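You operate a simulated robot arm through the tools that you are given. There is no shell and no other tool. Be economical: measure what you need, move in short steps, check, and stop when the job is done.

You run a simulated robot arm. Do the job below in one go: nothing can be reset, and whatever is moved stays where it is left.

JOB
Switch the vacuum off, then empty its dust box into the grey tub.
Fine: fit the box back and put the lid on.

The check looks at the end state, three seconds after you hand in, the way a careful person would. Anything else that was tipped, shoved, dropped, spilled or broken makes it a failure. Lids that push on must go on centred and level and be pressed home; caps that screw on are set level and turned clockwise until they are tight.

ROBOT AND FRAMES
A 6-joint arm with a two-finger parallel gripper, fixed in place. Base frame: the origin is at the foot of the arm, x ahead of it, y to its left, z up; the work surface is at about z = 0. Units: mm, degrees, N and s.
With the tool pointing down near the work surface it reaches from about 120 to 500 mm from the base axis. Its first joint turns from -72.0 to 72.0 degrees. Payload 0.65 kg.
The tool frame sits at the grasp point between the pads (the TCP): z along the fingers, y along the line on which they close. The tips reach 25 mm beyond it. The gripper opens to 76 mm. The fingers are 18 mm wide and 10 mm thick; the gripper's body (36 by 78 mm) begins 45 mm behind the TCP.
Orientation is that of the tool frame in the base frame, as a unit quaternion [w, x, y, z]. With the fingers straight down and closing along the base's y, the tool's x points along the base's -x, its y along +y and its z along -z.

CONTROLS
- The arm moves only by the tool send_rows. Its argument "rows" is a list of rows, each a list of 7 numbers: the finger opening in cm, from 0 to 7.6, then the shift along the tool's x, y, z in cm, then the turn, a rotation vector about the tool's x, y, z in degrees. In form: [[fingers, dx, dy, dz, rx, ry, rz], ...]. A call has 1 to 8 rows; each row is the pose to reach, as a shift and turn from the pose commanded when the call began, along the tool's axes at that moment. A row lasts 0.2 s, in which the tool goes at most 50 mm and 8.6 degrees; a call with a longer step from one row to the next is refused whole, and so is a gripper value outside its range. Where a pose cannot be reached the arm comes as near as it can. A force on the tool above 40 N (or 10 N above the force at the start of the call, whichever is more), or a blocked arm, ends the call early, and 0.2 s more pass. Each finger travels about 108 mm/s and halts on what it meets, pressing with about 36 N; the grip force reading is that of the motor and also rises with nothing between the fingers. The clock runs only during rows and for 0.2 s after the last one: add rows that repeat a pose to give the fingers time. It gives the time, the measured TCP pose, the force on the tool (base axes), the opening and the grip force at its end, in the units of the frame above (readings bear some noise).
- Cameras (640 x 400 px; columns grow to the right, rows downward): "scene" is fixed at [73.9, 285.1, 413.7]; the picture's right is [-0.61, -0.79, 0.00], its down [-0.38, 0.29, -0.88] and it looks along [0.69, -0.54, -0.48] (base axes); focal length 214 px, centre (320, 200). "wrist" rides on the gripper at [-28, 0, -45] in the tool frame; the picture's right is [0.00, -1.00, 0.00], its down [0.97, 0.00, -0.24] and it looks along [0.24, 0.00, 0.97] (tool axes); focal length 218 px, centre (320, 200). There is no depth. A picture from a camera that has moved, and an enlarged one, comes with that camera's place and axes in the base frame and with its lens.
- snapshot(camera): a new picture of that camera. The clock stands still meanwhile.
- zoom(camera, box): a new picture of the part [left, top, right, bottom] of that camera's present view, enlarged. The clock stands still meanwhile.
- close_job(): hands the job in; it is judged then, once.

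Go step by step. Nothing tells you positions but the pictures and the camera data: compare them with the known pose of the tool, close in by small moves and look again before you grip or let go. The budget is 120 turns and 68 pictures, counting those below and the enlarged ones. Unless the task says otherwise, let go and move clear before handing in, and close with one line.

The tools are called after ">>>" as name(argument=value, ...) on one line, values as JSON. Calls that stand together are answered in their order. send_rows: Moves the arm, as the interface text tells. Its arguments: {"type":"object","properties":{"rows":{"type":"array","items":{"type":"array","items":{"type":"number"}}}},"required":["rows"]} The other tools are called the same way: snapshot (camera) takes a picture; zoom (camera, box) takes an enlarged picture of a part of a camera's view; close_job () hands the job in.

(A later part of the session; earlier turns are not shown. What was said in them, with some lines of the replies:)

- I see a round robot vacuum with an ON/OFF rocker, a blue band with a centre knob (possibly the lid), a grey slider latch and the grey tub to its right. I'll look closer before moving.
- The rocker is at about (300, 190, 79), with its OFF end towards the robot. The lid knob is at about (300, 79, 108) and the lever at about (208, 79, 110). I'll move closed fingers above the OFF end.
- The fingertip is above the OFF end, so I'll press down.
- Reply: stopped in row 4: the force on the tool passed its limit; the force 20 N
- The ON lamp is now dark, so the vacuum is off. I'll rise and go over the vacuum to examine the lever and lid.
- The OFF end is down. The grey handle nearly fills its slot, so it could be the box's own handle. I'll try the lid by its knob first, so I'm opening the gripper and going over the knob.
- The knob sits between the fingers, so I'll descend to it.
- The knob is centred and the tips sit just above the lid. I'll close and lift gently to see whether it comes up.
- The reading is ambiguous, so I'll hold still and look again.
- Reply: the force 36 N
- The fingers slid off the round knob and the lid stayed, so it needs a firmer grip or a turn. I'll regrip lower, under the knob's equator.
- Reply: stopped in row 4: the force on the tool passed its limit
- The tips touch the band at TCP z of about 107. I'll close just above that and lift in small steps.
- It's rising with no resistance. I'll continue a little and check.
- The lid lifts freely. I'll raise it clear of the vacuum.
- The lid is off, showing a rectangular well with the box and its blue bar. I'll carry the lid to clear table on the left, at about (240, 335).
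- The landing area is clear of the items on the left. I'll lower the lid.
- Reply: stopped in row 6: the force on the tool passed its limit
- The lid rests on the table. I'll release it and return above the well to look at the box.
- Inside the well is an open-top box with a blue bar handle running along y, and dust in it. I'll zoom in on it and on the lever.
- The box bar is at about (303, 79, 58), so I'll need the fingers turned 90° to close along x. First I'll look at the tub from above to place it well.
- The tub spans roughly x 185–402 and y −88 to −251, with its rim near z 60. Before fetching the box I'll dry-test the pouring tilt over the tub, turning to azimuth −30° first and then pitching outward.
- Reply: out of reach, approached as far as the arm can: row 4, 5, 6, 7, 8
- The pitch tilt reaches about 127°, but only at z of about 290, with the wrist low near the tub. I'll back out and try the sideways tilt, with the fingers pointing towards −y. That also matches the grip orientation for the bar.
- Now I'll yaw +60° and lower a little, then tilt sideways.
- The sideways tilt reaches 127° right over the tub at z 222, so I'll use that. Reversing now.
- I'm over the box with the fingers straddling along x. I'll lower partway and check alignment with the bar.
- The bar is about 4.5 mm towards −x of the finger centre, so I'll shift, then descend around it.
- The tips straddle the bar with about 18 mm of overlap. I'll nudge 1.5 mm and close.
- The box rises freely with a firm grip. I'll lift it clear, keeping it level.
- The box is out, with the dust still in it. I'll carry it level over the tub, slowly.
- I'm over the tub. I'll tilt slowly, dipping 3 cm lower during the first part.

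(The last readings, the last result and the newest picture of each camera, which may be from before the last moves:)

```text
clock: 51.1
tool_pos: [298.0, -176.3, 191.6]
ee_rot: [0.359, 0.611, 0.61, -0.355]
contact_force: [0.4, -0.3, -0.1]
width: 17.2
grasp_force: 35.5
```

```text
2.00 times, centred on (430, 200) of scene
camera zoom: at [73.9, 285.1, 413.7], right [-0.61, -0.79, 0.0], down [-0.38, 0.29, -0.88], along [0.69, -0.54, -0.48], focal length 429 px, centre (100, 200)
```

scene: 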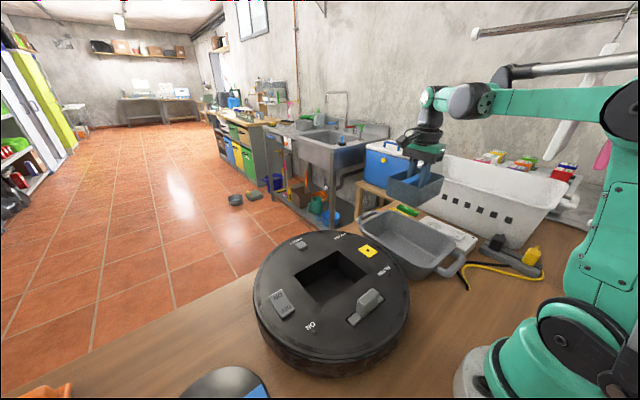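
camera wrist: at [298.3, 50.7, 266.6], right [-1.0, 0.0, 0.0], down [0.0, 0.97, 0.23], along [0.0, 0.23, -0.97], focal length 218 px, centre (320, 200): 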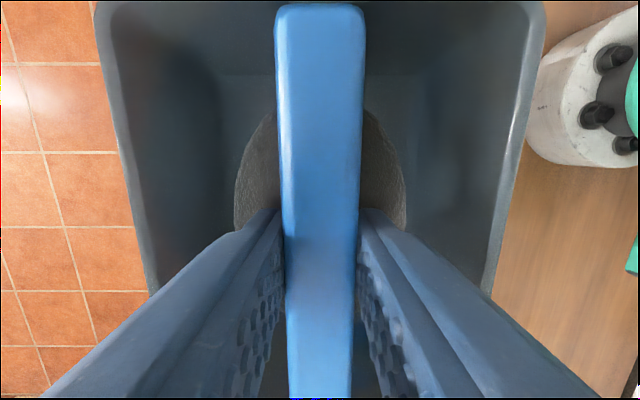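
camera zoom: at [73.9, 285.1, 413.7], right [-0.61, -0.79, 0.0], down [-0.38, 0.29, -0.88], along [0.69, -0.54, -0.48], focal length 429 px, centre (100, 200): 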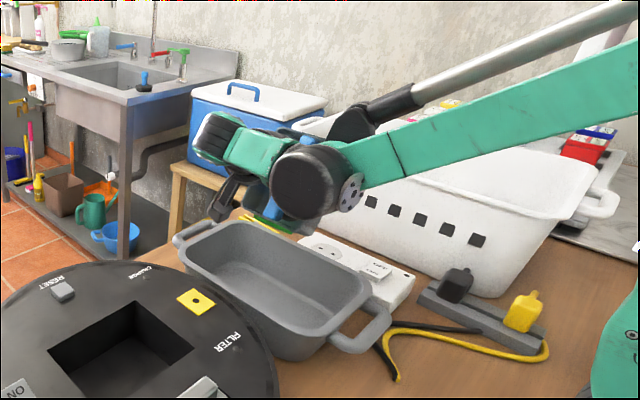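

No dust has fallen yet. Continuing the tilt while rising back.

>>> send_rows(rows=[[0, 0, 0, 0, 0, -8, 0], [0, 0, 0, 0, 0, -16, 0], [0, 0, 0, 0, 0, -24, 0], [0, 0, 0, 0, 0, -32, 0], [0, -0.7, 0, -0.4, 0, -38, 0], [0, -0.7, 0, -0.4, 0, -38, 0], [0, -0.7, 0, -0.4, 0, -38, 0]])

>>> zoom(camera="scene", box=[330, 130, 510, 300])

```text
clock: 52.7
tool_pos: [298.6, -177.4, 200.5]
ee_rot: [0.537, 0.463, 0.46, -0.535]
contact_force: [-0.4, -0.1, -0.6]
width: 17.2
grasp_force: 35.4
```

```text
2.35 times, centred on (420, 215) of scene
camera zoom: at [73.9, 285.1, 413.7], right [-0.61, -0.79, 0.0], down [-0.38, 0.29, -0.88], along [0.69, -0.54, -0.48], focal length 505 px, centre (85, 165)
```

zoom: 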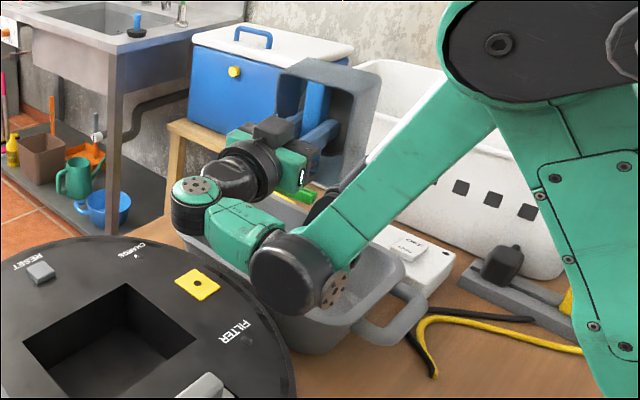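

The mouth now faces sideways. I'll tip further to about 127° and shake slightly to clear it fully.

>>> send_rows(rows=[[0, -0.8, 0, 0.1, 0, -8, 0], [0, -1.6, 0, 0.2, 0, -16, 0], [0, -2.2, 0, 0.3, 0, -24, 0], [0, -2.2, 0, 0.3, 0, -30, 0], [0, -2.2, 0, 0.3, 0, -24, 0], [0, -2.2, 0, 0.3, 0, -30, 0], [0, -2.2, 0, 0.3, 0, -30, 0], [0, -2.2, 0, 0.3, 0, -30, 0]])

>>> zoom(camera="scene", box=[330, 130, 510, 300])

>>> snapshot(camera="wrist")

```text
clock: 54.5
tool_pos: [304.6, -177.8, 227.3]
ee_rot: [0.637, 0.309, 0.306, -0.636]
contact_force: [-0.2, 0.1, -0.6]
width: 17.3
grasp_force: 36.2
out of reach, approached as far as the arm can: row 4, 6, 7, 8
```

```text
2.35 times, centred on (420, 215) of scene
camera zoom: at [73.9, 285.1, 413.7], right [-0.61, -0.79, 0.0], down [-0.38, 0.29, -0.88], along [0.69, -0.54, -0.48], focal length 505 px, centre (85, 165)
```

zoom: 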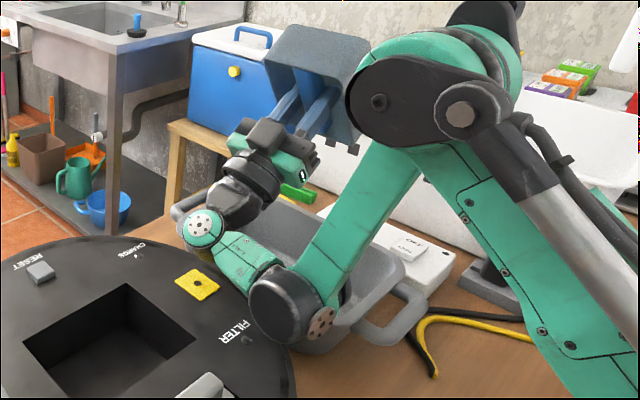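

```text
26 pictures are left
camera wrist: at [306.5, -126.5, 221.3], right [-1.0, 0.0, -0.01], down [0.0, -0.42, -0.91], along [0.0, -0.91, 0.42], focal length 218 px, centre (320, 200)
```

wrist: 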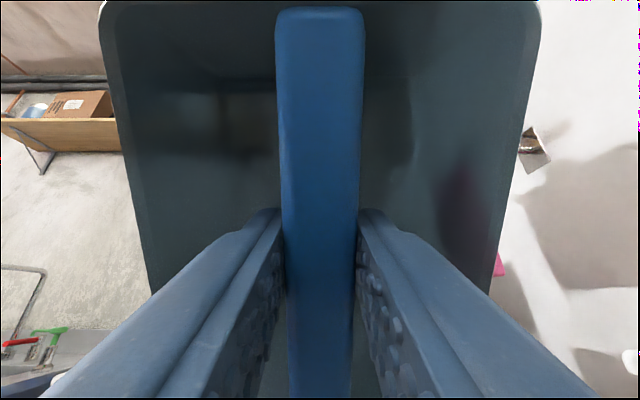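

The box looks empty. I'll return it to level.

>>> send_rows(rows=[[0, 0, 0, 0, 0, 8.5, 0], [0, 0, 0, 0, 0, 17, 0], [0, 0, 0, 0, 0, 25.5, 0], [0, 0, 0, 0, 0, 34, 0], [0, 0, 0, 0, 0, 42.5, 0], [0, 0, 0, 0, 0, 51, 0], [0, 0, 0, 0, 0, 59.5, 0], [0, 0, 0, 0, 0, 64, 0]])

>>> send_rows(rows=[[0, 0, 0, 0, 0, 8.5, 0], [0, 0, 0, 0, 0, 17, 0], [0, 0, 0, 0, 0, 25.5, 0], [0, 0, 0, 0, 0, 34, 0], [0, 0, 0, 0, 0, 42.5, 0], [0, 0, 0, 0, 0, 51, 0], [0, 0, 0, 0, 0, 59.5, 0], [0, 0, 0, 0, 0, 64, 0]])

>>> snapshot(camera="scene")

```text
clock: 56.3
tool_pos: [304.1, -177.7, 227.0]
ee_rot: [0.377, 0.6, 0.598, -0.375]
contact_force: [1.6, 0.2, -0.4]
width: 17.3
grasp_force: 36.1
```

```text
clock: 58.1
tool_pos: [306.1, -177.5, 228.2]
ee_rot: [0.004, 0.708, 0.706, -0.001]
contact_force: [-0.5, 0.1, -0.6]
width: 17.5
grasp_force: 35.7
```

```text
25 pictures are left
```

scene: 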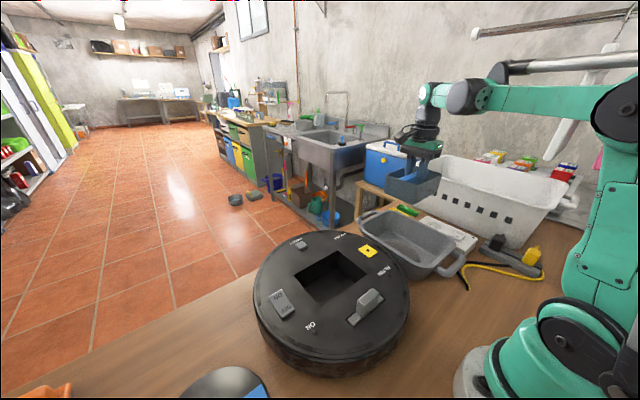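

>>> zoom(camera="scene", box=[340, 180, 490, 300])

>>> snapshot(camera="wrist")

```text
3.33 times, centred on (415, 240) of scene
camera zoom: at [73.9, 285.1, 413.7], right [-0.61, -0.79, 0.0], down [-0.38, 0.29, -0.88], along [0.69, -0.54, -0.48], focal length 715 px, centre (3, 67)
```

zoom: 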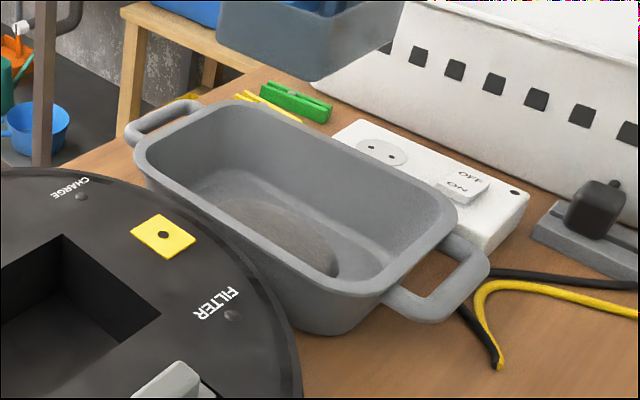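

```text
23 pictures are left
camera wrist: at [306.4, -205.4, 273.5], right [-1.0, 0.0, -0.01], down [0.0, 0.97, 0.23], along [0.0, 0.23, -0.97], focal length 218 px, centre (320, 200)
```

wrist: 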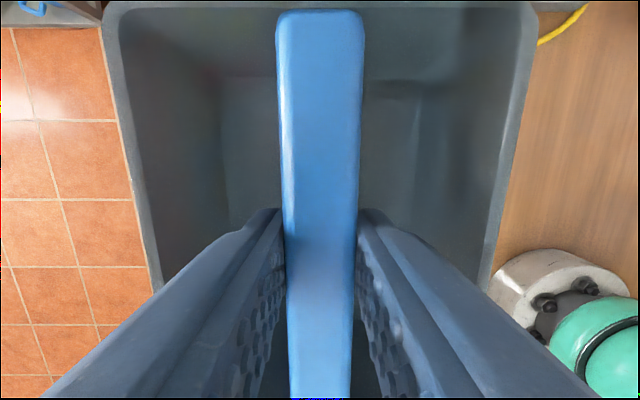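

The dust is in the tub and the box is clean. I'll carry the box back above the well.

>>> send_rows(rows=[[0, 2, 0, 0, 0, 0, 0], [0, 6, -0.1, 0, 0, 0, 0], [0, 10.5, -0.2, 0, 0, 0, 0], [0, 15, -0.3, 0, 0, 0, 0], [0, 19.5, -0.4, 0, 0, 0, 0], [0, 23.5, -0.5, 0, 0, 0, 0], [0, 25.7, -0.6, 0, 0, 0, 0], [0, 25.7, -0.6, 0, 0, 0, 0]])

>>> send_rows(rows=[[0, 0, 0, 2.5, 0, 0, 0], [0, 0, 0, 5, 0, 0, 0], [0, 0, 0, 7.5, 0, 0, 0], [0, 0, 0, 7.5, 0, 0, 0]])

>>> zoom(camera="scene", box=[270, 200, 410, 320])

>>> snapshot(camera="wrist")

```text
clock: 59.9
tool_pos: [301.1, 80.3, 225.3]
ee_rot: [0.005, 0.706, 0.708, -0.002]
contact_force: [-0.2, -0.3, -0.4]
width: 17.0
grasp_force: 35.5
```

```text
clock: 60.9
tool_pos: [300.3, 77.9, 151.6]
ee_rot: [0.005, 0.707, 0.707, -0.001]
contact_force: [0.3, -0.1, -1.0]
width: 17.5
grasp_force: 35.7
```

```text
3.33 times, centred on (340, 260) of scene
camera zoom: at [73.9, 285.1, 413.7], right [-0.61, -0.79, 0.0], down [-0.38, 0.29, -0.88], along [0.69, -0.54, -0.48], focal length 715 px, centre (253, 0)
```

zoom: 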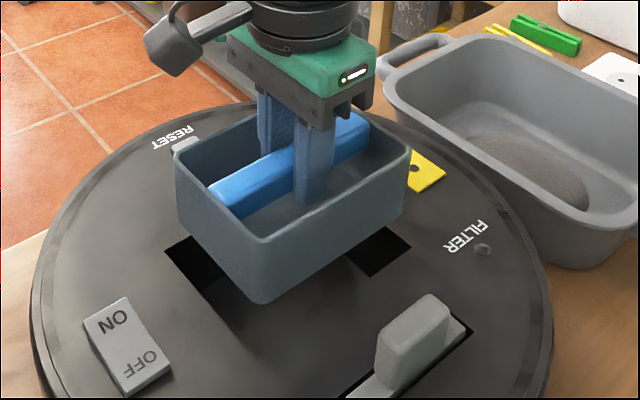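

```text
21 pictures are left
camera wrist: at [300.7, 49.7, 197.2], right [-1.0, 0.0, 0.0], down [0.0, 0.97, 0.23], along [0.0, 0.23, -0.97], focal length 218 px, centre (320, 200)
```

wrist: 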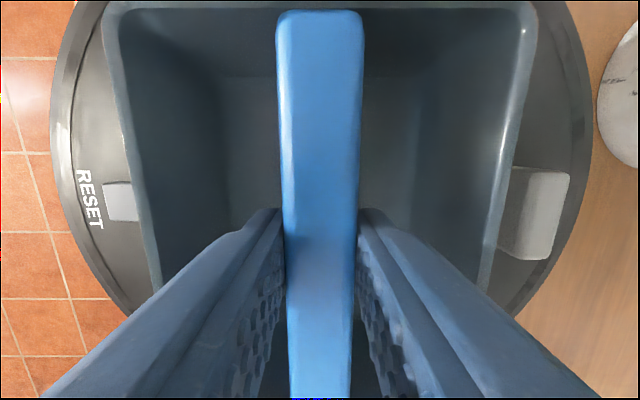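

It's aligned above the well. I'll lower it in stages.

>>> send_rows(rows=[[0, 0, 0, 1.5, 0, 0, 0], [0, 0, 0, 2.7, 0, 0, 0], [0, 0, 0, 3.6, 0, 0, 0], [0, 0, 0, 4.5, 0, 0, 0], [0, 0, 0, 5.4, 0, 0, 0], [0, 0, 0, 6.2, 0, 0, 0]])

>>> zoom(camera="scene", box=[270, 220, 410, 320])

```text
clock: 62.3
tool_pos: [300.4, 79.3, 89.3]
ee_rot: [0.005, 0.707, 0.707, -0.001]
contact_force: [0.3, -0.4, -0.6]
width: 17.3
grasp_force: 35.4
```

```text
4.00 times, centred on (340, 270) of scene
camera zoom: at [73.9, 285.1, 413.7], right [-0.61, -0.79, 0.0], down [-0.38, 0.29, -0.88], along [0.69, -0.54, -0.48], focal length 858 px, centre (240, -80)
```

zoom: 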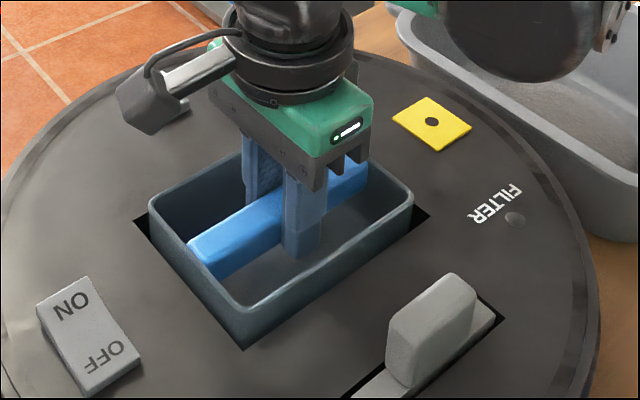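

It's going in cleanly. Lowering the last 2 cm until it seats.

>>> send_rows(rows=[[0, 0, 0, 0.6, 0, 0, 0], [0, 0, 0, 1.1, 0, 0, 0], [0, 0, 0, 1.5, 0, 0, 0], [0, 0, 0, 1.8, 0, 0, 0], [0, 0, 0, 2.0, 0, 0, 0], [0, 0, 0, 2.2, 0, 0, 0], [0, 0, 0, 2.4, 0, 0, 0]])

>>> zoom(camera="scene", box=[270, 220, 410, 320])

```text
clock: 63.9
tool_pos: [301.0, 78.3, 64.3]
ee_rot: [0.005, 0.707, 0.707, -0.002]
contact_force: [-0.4, 0.8, 30.0]
width: 17.6
grasp_force: 35.5
```

```text
4.00 times, centred on (340, 270) of scene
camera zoom: at [73.8, 285.0, 413.7], right [-0.61, -0.79, 0.0], down [-0.38, 0.29, -0.88], along [0.69, -0.54, -0.48], focal length 858 px, centre (240, -80)
```

zoom: 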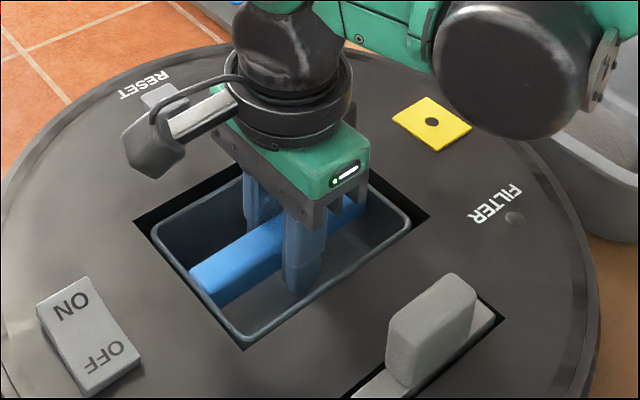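

It's seated. I'll ease off, open and rise.

>>> send_rows(rows=[[0, 0, 0, -0.3, 0, 0, 0], [2.5, 0, 0, -0.3, 0, 0, 0], [4, 0, 0, -0.3, 0, 0, 0], [4, 0, 0, -0.4, 0, 0, 0], [4, 0, 0, -2.5, 0, 0, 0], [4, 0, 0, -6, 0, 0, 0], [4, 0, 0, -10, 0, 0, 0], [4, 0, 0, -14.5, 0, 0, 0]])

>>> snapshot(camera="wrist")

>>> zoom(camera="scene", box=[270, 220, 410, 320])

```text
clock: 65.7
tool_pos: [299.1, 80.4, 211.1]
ee_rot: [0.005, 0.707, 0.707, -0.001]
contact_force: [0.7, 0.0, -0.4]
width: 39.7
grasp_force: 0.1
```

```text
18 pictures are left
camera wrist: at [300.4, 52.3, 257.4], right [-1.0, 0.0, 0.0], down [0.0, 0.97, 0.23], along [0.0, 0.23, -0.97], focal length 218 px, centre (320, 200)
```

wrist: 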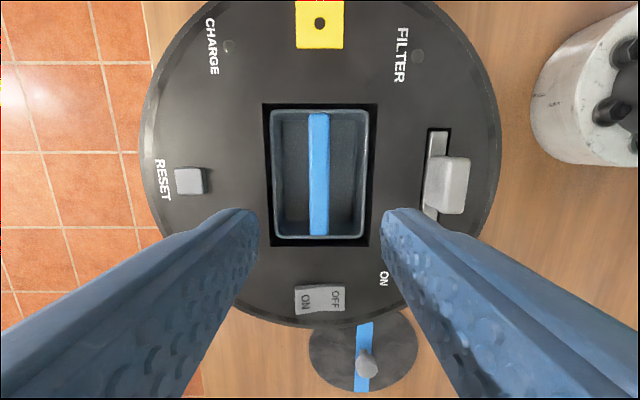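

```text
4.00 times, centred on (340, 270) of scene
camera zoom: at [73.9, 285.1, 413.7], right [-0.61, -0.79, 0.0], down [-0.38, 0.29, -0.88], along [0.69, -0.54, -0.48], focal length 858 px, centre (240, -80)
```

zoom: 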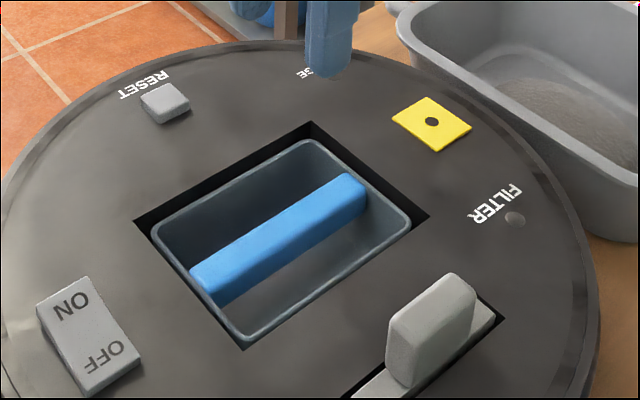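

The box sits as it did originally. Next is the lid, so I'll yaw back to the original orientation while moving over to it.

>>> send_rows(rows=[[5, 2.5, -0.6, 0, 0, 0, -8.5], [6, 5, -1.2, 0, 0, 0, -17], [6, 7.5, -1.8, 0, 0, 0, -25.5], [6, 10, -2.4, 0, 0, 0, -34], [6, 12.5, -3, 0, 0, 0, -42.5], [6, 15, -3.6, 0, 0, 0, -51], [6, 17.5, -4.2, 0, 0, 0, -59.5], [6, 20, -4.5, 0, 0, 0, -68]])

>>> send_rows(rows=[[6, 0, 0, 0, 0, 0, -8], [6, 0, 0, 0, 0, 0, -16], [6, 0, 0, 0, 0, 0, -22], [6, 0, 0, 0, 0, 0, -22]])

```text
clock: 67.5
tool_pos: [253.5, 279.9, 209.5]
ee_rot: [0.003, 0.191, 0.982, -0.004]
contact_force: [-0.9, 0.1, 0.0]
width: 59.8
grasp_force: 0.0
```

```text
clock: 68.5
tool_pos: [254.9, 279.6, 208.2]
ee_rot: [0.003, -0.001, 1.0, -0.004]
contact_force: [-0.1, 0.1, -0.3]
width: 60.1
grasp_force: 0.0
```

Moving above the lid knob.

>>> send_rows(rows=[[6, 0.5, 2.5, 1, 0, 0, 0], [6, 1, 4.5, 4, 0, 0, 0], [6, 1.35, 5.45, 8, 0, 0, 0], [6, 1.35, 5.45, 12, 0, 0, 0], [6, 1.35, 5.45, 12.8, 0, 0, 0], [6, 1.35, 5.45, 12.8, 0, 0, 0]])

>>> snapshot(camera="wrist")

```text
clock: 69.9
tool_pos: [243.1, 332.9, 80.0]
ee_rot: [0.003, -0.001, 1.0, -0.005]
contact_force: [0.0, -0.6, 0.2]
width: 60.3
grasp_force: 0.0
```

```text
16 pictures are left
camera wrist: at [272.2, 331.6, 124.9], right [0.0, -1.0, 0.01], down [-0.97, 0.0, 0.24], along [-0.24, -0.01, -0.97], focal length 218 px, centre (320, 200)
```

wrist: 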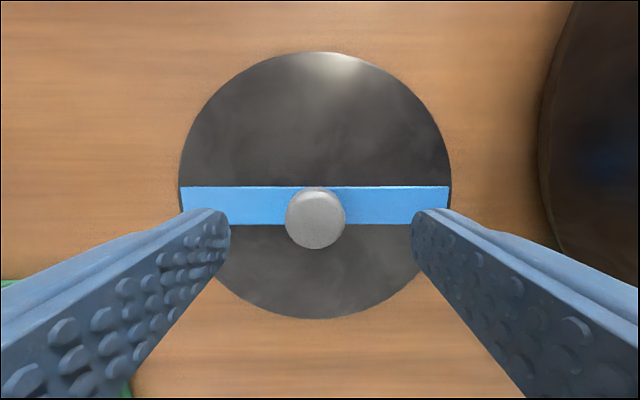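

The knob is centred. I'll descend with a tiny level correction and grip.

>>> send_rows(rows=[[6, 0.1, 0.1, 2, -0.5, 0.3, 0], [6, 0.1, 0.1, 3.8, -0.5, 0.3, 0], [6, 0.1, 0.1, 4.6, -0.5, 0.3, 0], [6, 0.1, 0.1, 4.8, -0.5, 0.3, 0], [4, 0.1, 0.1, 4.8, -0.5, 0.3, 0], [2, 0.1, 0.1, 4.8, -0.5, 0.3, 0], [0, 0.1, 0.1, 4.8, -0.5, 0.3, 0], [0, 0.1, 0.1, 4.8, -0.5, 0.3, 0]])

>>> send_rows(rows=[[0, 0, 0, -0.5, 0, 0, 0], [0, 0, 0, -1.5, 0, 0, 0], [0, 0, 0, -4, 0, 0, 0], [0, 0, 0, -8, 0, 0, 0], [0, 0, 0, -12, 0, 0, 0], [0, 0, 0, -16, 0, 0, 0]])

>>> snapshot(camera="wrist")

```text
clock: 71.7
tool_pos: [242.4, 334.2, 31.5]
ee_rot: [0.001, 0.001, 1.0, 0.0]
contact_force: [-0.7, 0.0, -0.4]
width: 26.6
grasp_force: 35.6
```

```text
clock: 73.1
tool_pos: [240.0, 333.0, 191.3]
ee_rot: [0.0, 0.0, 1.0, -0.001]
contact_force: [-0.4, 0.1, -0.5]
width: 26.8
grasp_force: 36.3
```

```text
15 pictures are left
camera wrist: at [269.4, 331.7, 236.6], right [0.0, -1.0, 0.0], down [-0.97, 0.0, 0.24], along [-0.24, 0.0, -0.97], focal length 218 px, centre (320, 200)
```

wrist: 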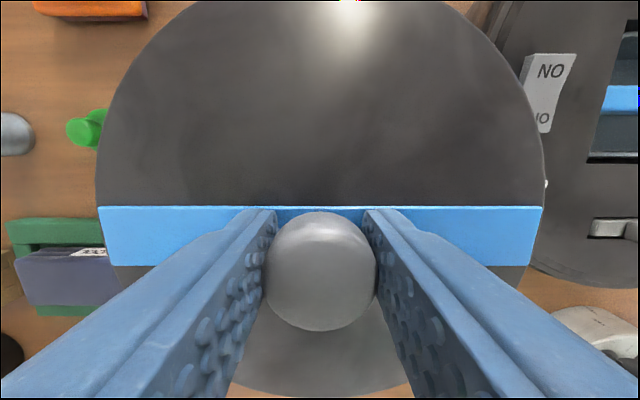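

The lid is held level in the same grip as before. I'll carry it back above the vacuum.

>>> send_rows(rows=[[0, -0.5, -3, -1, 0, 0, 0], [0, -1.5, -7, -1.5, 0, 0, 0], [0, -2.5, -11.5, -1.5, 0, 0, 0], [0, -3.5, -16, -1.5, 0, 0, 0], [0, -4.7, -20.5, -1.5, 0, 0, 0], [0, -5.7, -24, -1.5, 0, 0, 0], [0, -6.15, -25.45, -1.5, 0, 0, 0], [0, -6.15, -25.45, -1.5, 0, 0, 0]])

>>> send_rows(rows=[[0, 0, 0, 3, 0, 0, 0], [0, 0, 0, 6, 0, 0, 0], [0, 0, 0, 6, 0, 0, 0]])

>>> send_rows(rows=[[0, 0, 0, 1.5, 0, 0, 0], [0, 0, 0, 2, 0, 0, 0], [0, 0, 0, 2, 0, 0, 0]])

>>> snapshot(camera="wrist")

>>> zoom(camera="scene", box=[240, 200, 420, 350])

```text
clock: 74.9
tool_pos: [301.9, 78.8, 206.1]
ee_rot: [0.001, 0.0, 1.0, 0.0]
contact_force: [-0.1, -1.0, -0.6]
width: 26.6
grasp_force: 36.2
```

```text
clock: 75.7
tool_pos: [301.6, 80.6, 146.5]
ee_rot: [0.0, 0.0, 1.0, 0.0]
contact_force: [-0.2, -0.4, -0.6]
width: 26.8
grasp_force: 36.2
```

```text
clock: 76.5
tool_pos: [303.4, 79.6, 125.5]
ee_rot: [0.0, 0.001, 1.0, 0.0]
contact_force: [-1.2, -0.5, -0.7]
width: 26.8
grasp_force: 35.7
```

```text
14 pictures are left
camera wrist: at [331.5, 78.6, 171.8], right [0.0, -1.0, 0.0], down [-0.97, 0.0, 0.24], along [-0.24, 0.0, -0.97], focal length 218 px, centre (320, 200)
```

wrist: 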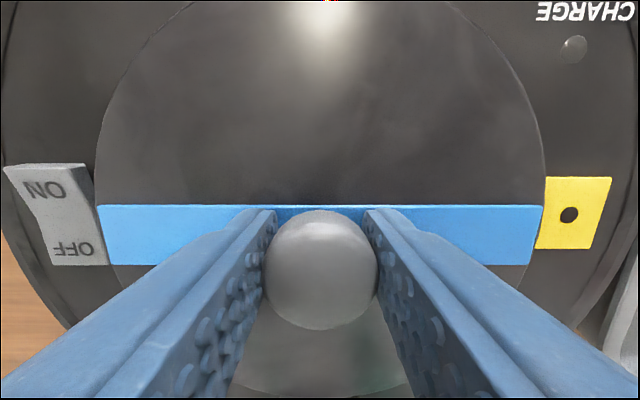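

```text
2.67 times, centred on (330, 275) of scene
camera zoom: at [73.9, 285.1, 413.7], right [-0.61, -0.79, 0.0], down [-0.38, 0.29, -0.88], along [0.69, -0.54, -0.48], focal length 572 px, centre (293, 0)
```

zoom: 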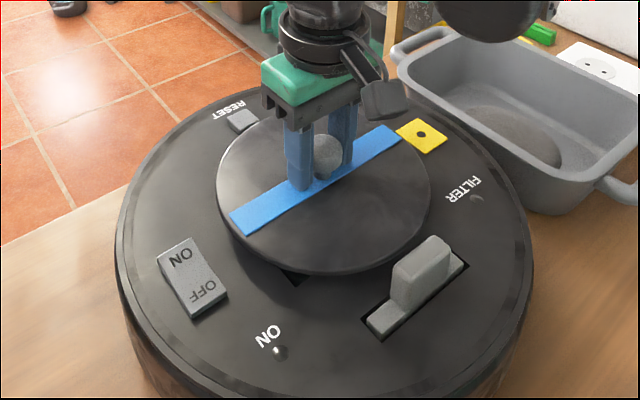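

It's aligned within about 1 mm. I'll lower slowly and press home.

>>> send_rows(rows=[[0, -0.05, 0, 0.8, 0, 0, 0], [0, -0.05, 0, 1.2, 0, 0, 0], [0, -0.05, 0, 1.5, 0, 0, 0], [0, -0.05, 0, 1.7, 0, 0, 0], [0, -0.05, 0, 1.85, 0, 0, 0], [0, -0.05, 0, 2.0, 0, 0, 0], [0, -0.05, 0, 2.15, 0, 0, 0], [0, -0.05, 0, 2.3, 0, 0, 0]])

>>> zoom(camera="scene", box=[260, 200, 420, 320])

```text
clock: 78.0
tool_pos: [303.1, 81.1, 106.8]
ee_rot: [-0.004, 0.001, 1.0, 0.001]
contact_force: [-2.0, 0.8, 9.8]
width: 26.9
grasp_force: 35.7
stopped in row 7: the force on the tool passed its limit (the readings are from after the stop); the commanded pose is now the measured one
```

```text
3.33 times, centred on (340, 260) of scene
camera zoom: at [73.9, 285.1, 413.7], right [-0.61, -0.79, 0.0], down [-0.38, 0.29, -0.88], along [0.69, -0.54, -0.48], focal length 715 px, centre (253, 0)
```

zoom: 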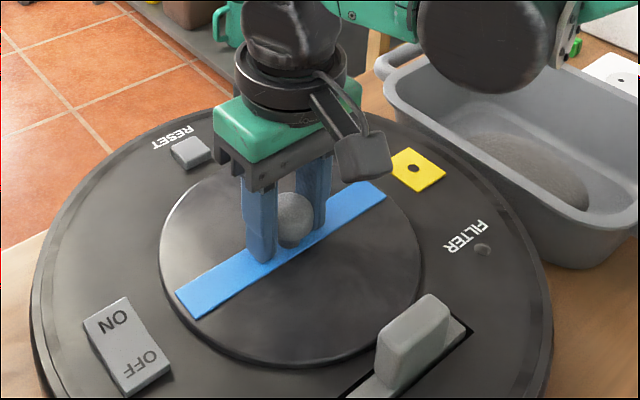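

The lid matches its original outline and was pressed down to the force limit. I'll release and rise.

>>> send_rows(rows=[[2.8, 0, 0, -0.1, 0, 0, 0], [4.5, 0, 0, -0.1, 0, 0, 0], [6, 0, 0, -0.3, 0, 0, 0], [6, 0, 0, -2, 0, 0, 0], [6, 0, 0, -6, 0, 0, 0], [6, 0, 0, -10.5, 0, 0, 0], [6, 0, 0, -15, 0, 0, 0]])

>>> snapshot(camera="wrist")

>>> zoom(camera="scene", box=[240, 190, 480, 390])

```text
clock: 79.6
tool_pos: [304.6, 80.2, 257.6]
ee_rot: [-0.003, 0.001, 1.0, 0.001]
contact_force: [0.1, 0.3, 0.6]
width: 59.9
grasp_force: 0.0
```

```text
11 pictures are left
camera wrist: at [333.2, 79.7, 303.3], right [0.0, -1.0, 0.0], down [-0.97, 0.0, 0.25], along [-0.25, 0.0, -0.97], focal length 218 px, centre (320, 200)
```

wrist: 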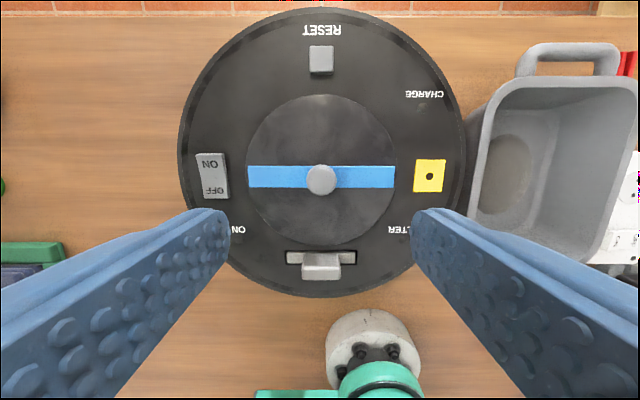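

```text
2.00 times, centred on (360, 290) of scene
camera zoom: at [73.9, 285.1, 413.7], right [-0.61, -0.79, 0.0], down [-0.38, 0.29, -0.88], along [0.69, -0.54, -0.48], focal length 429 px, centre (240, 20)
```

zoom: 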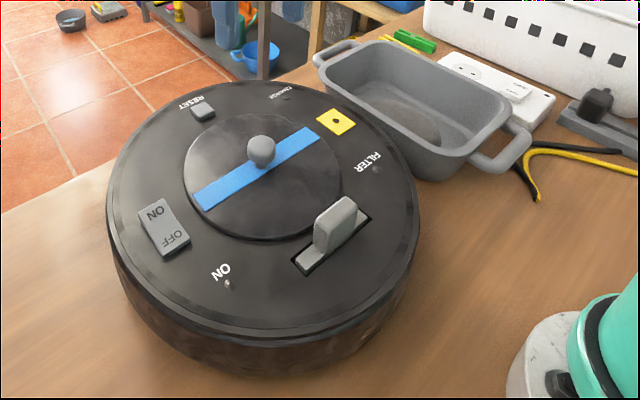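

The vacuum is off, the dust is in the tub, and the box and lid are back where they started. The gripper is clear, so I'm handing in.

>>> close_job()

```text
The job is handed in.
```

The vacuum is switched off, its dust box is emptied into the grey tub and fitted back, and the lid is on and pressed down.
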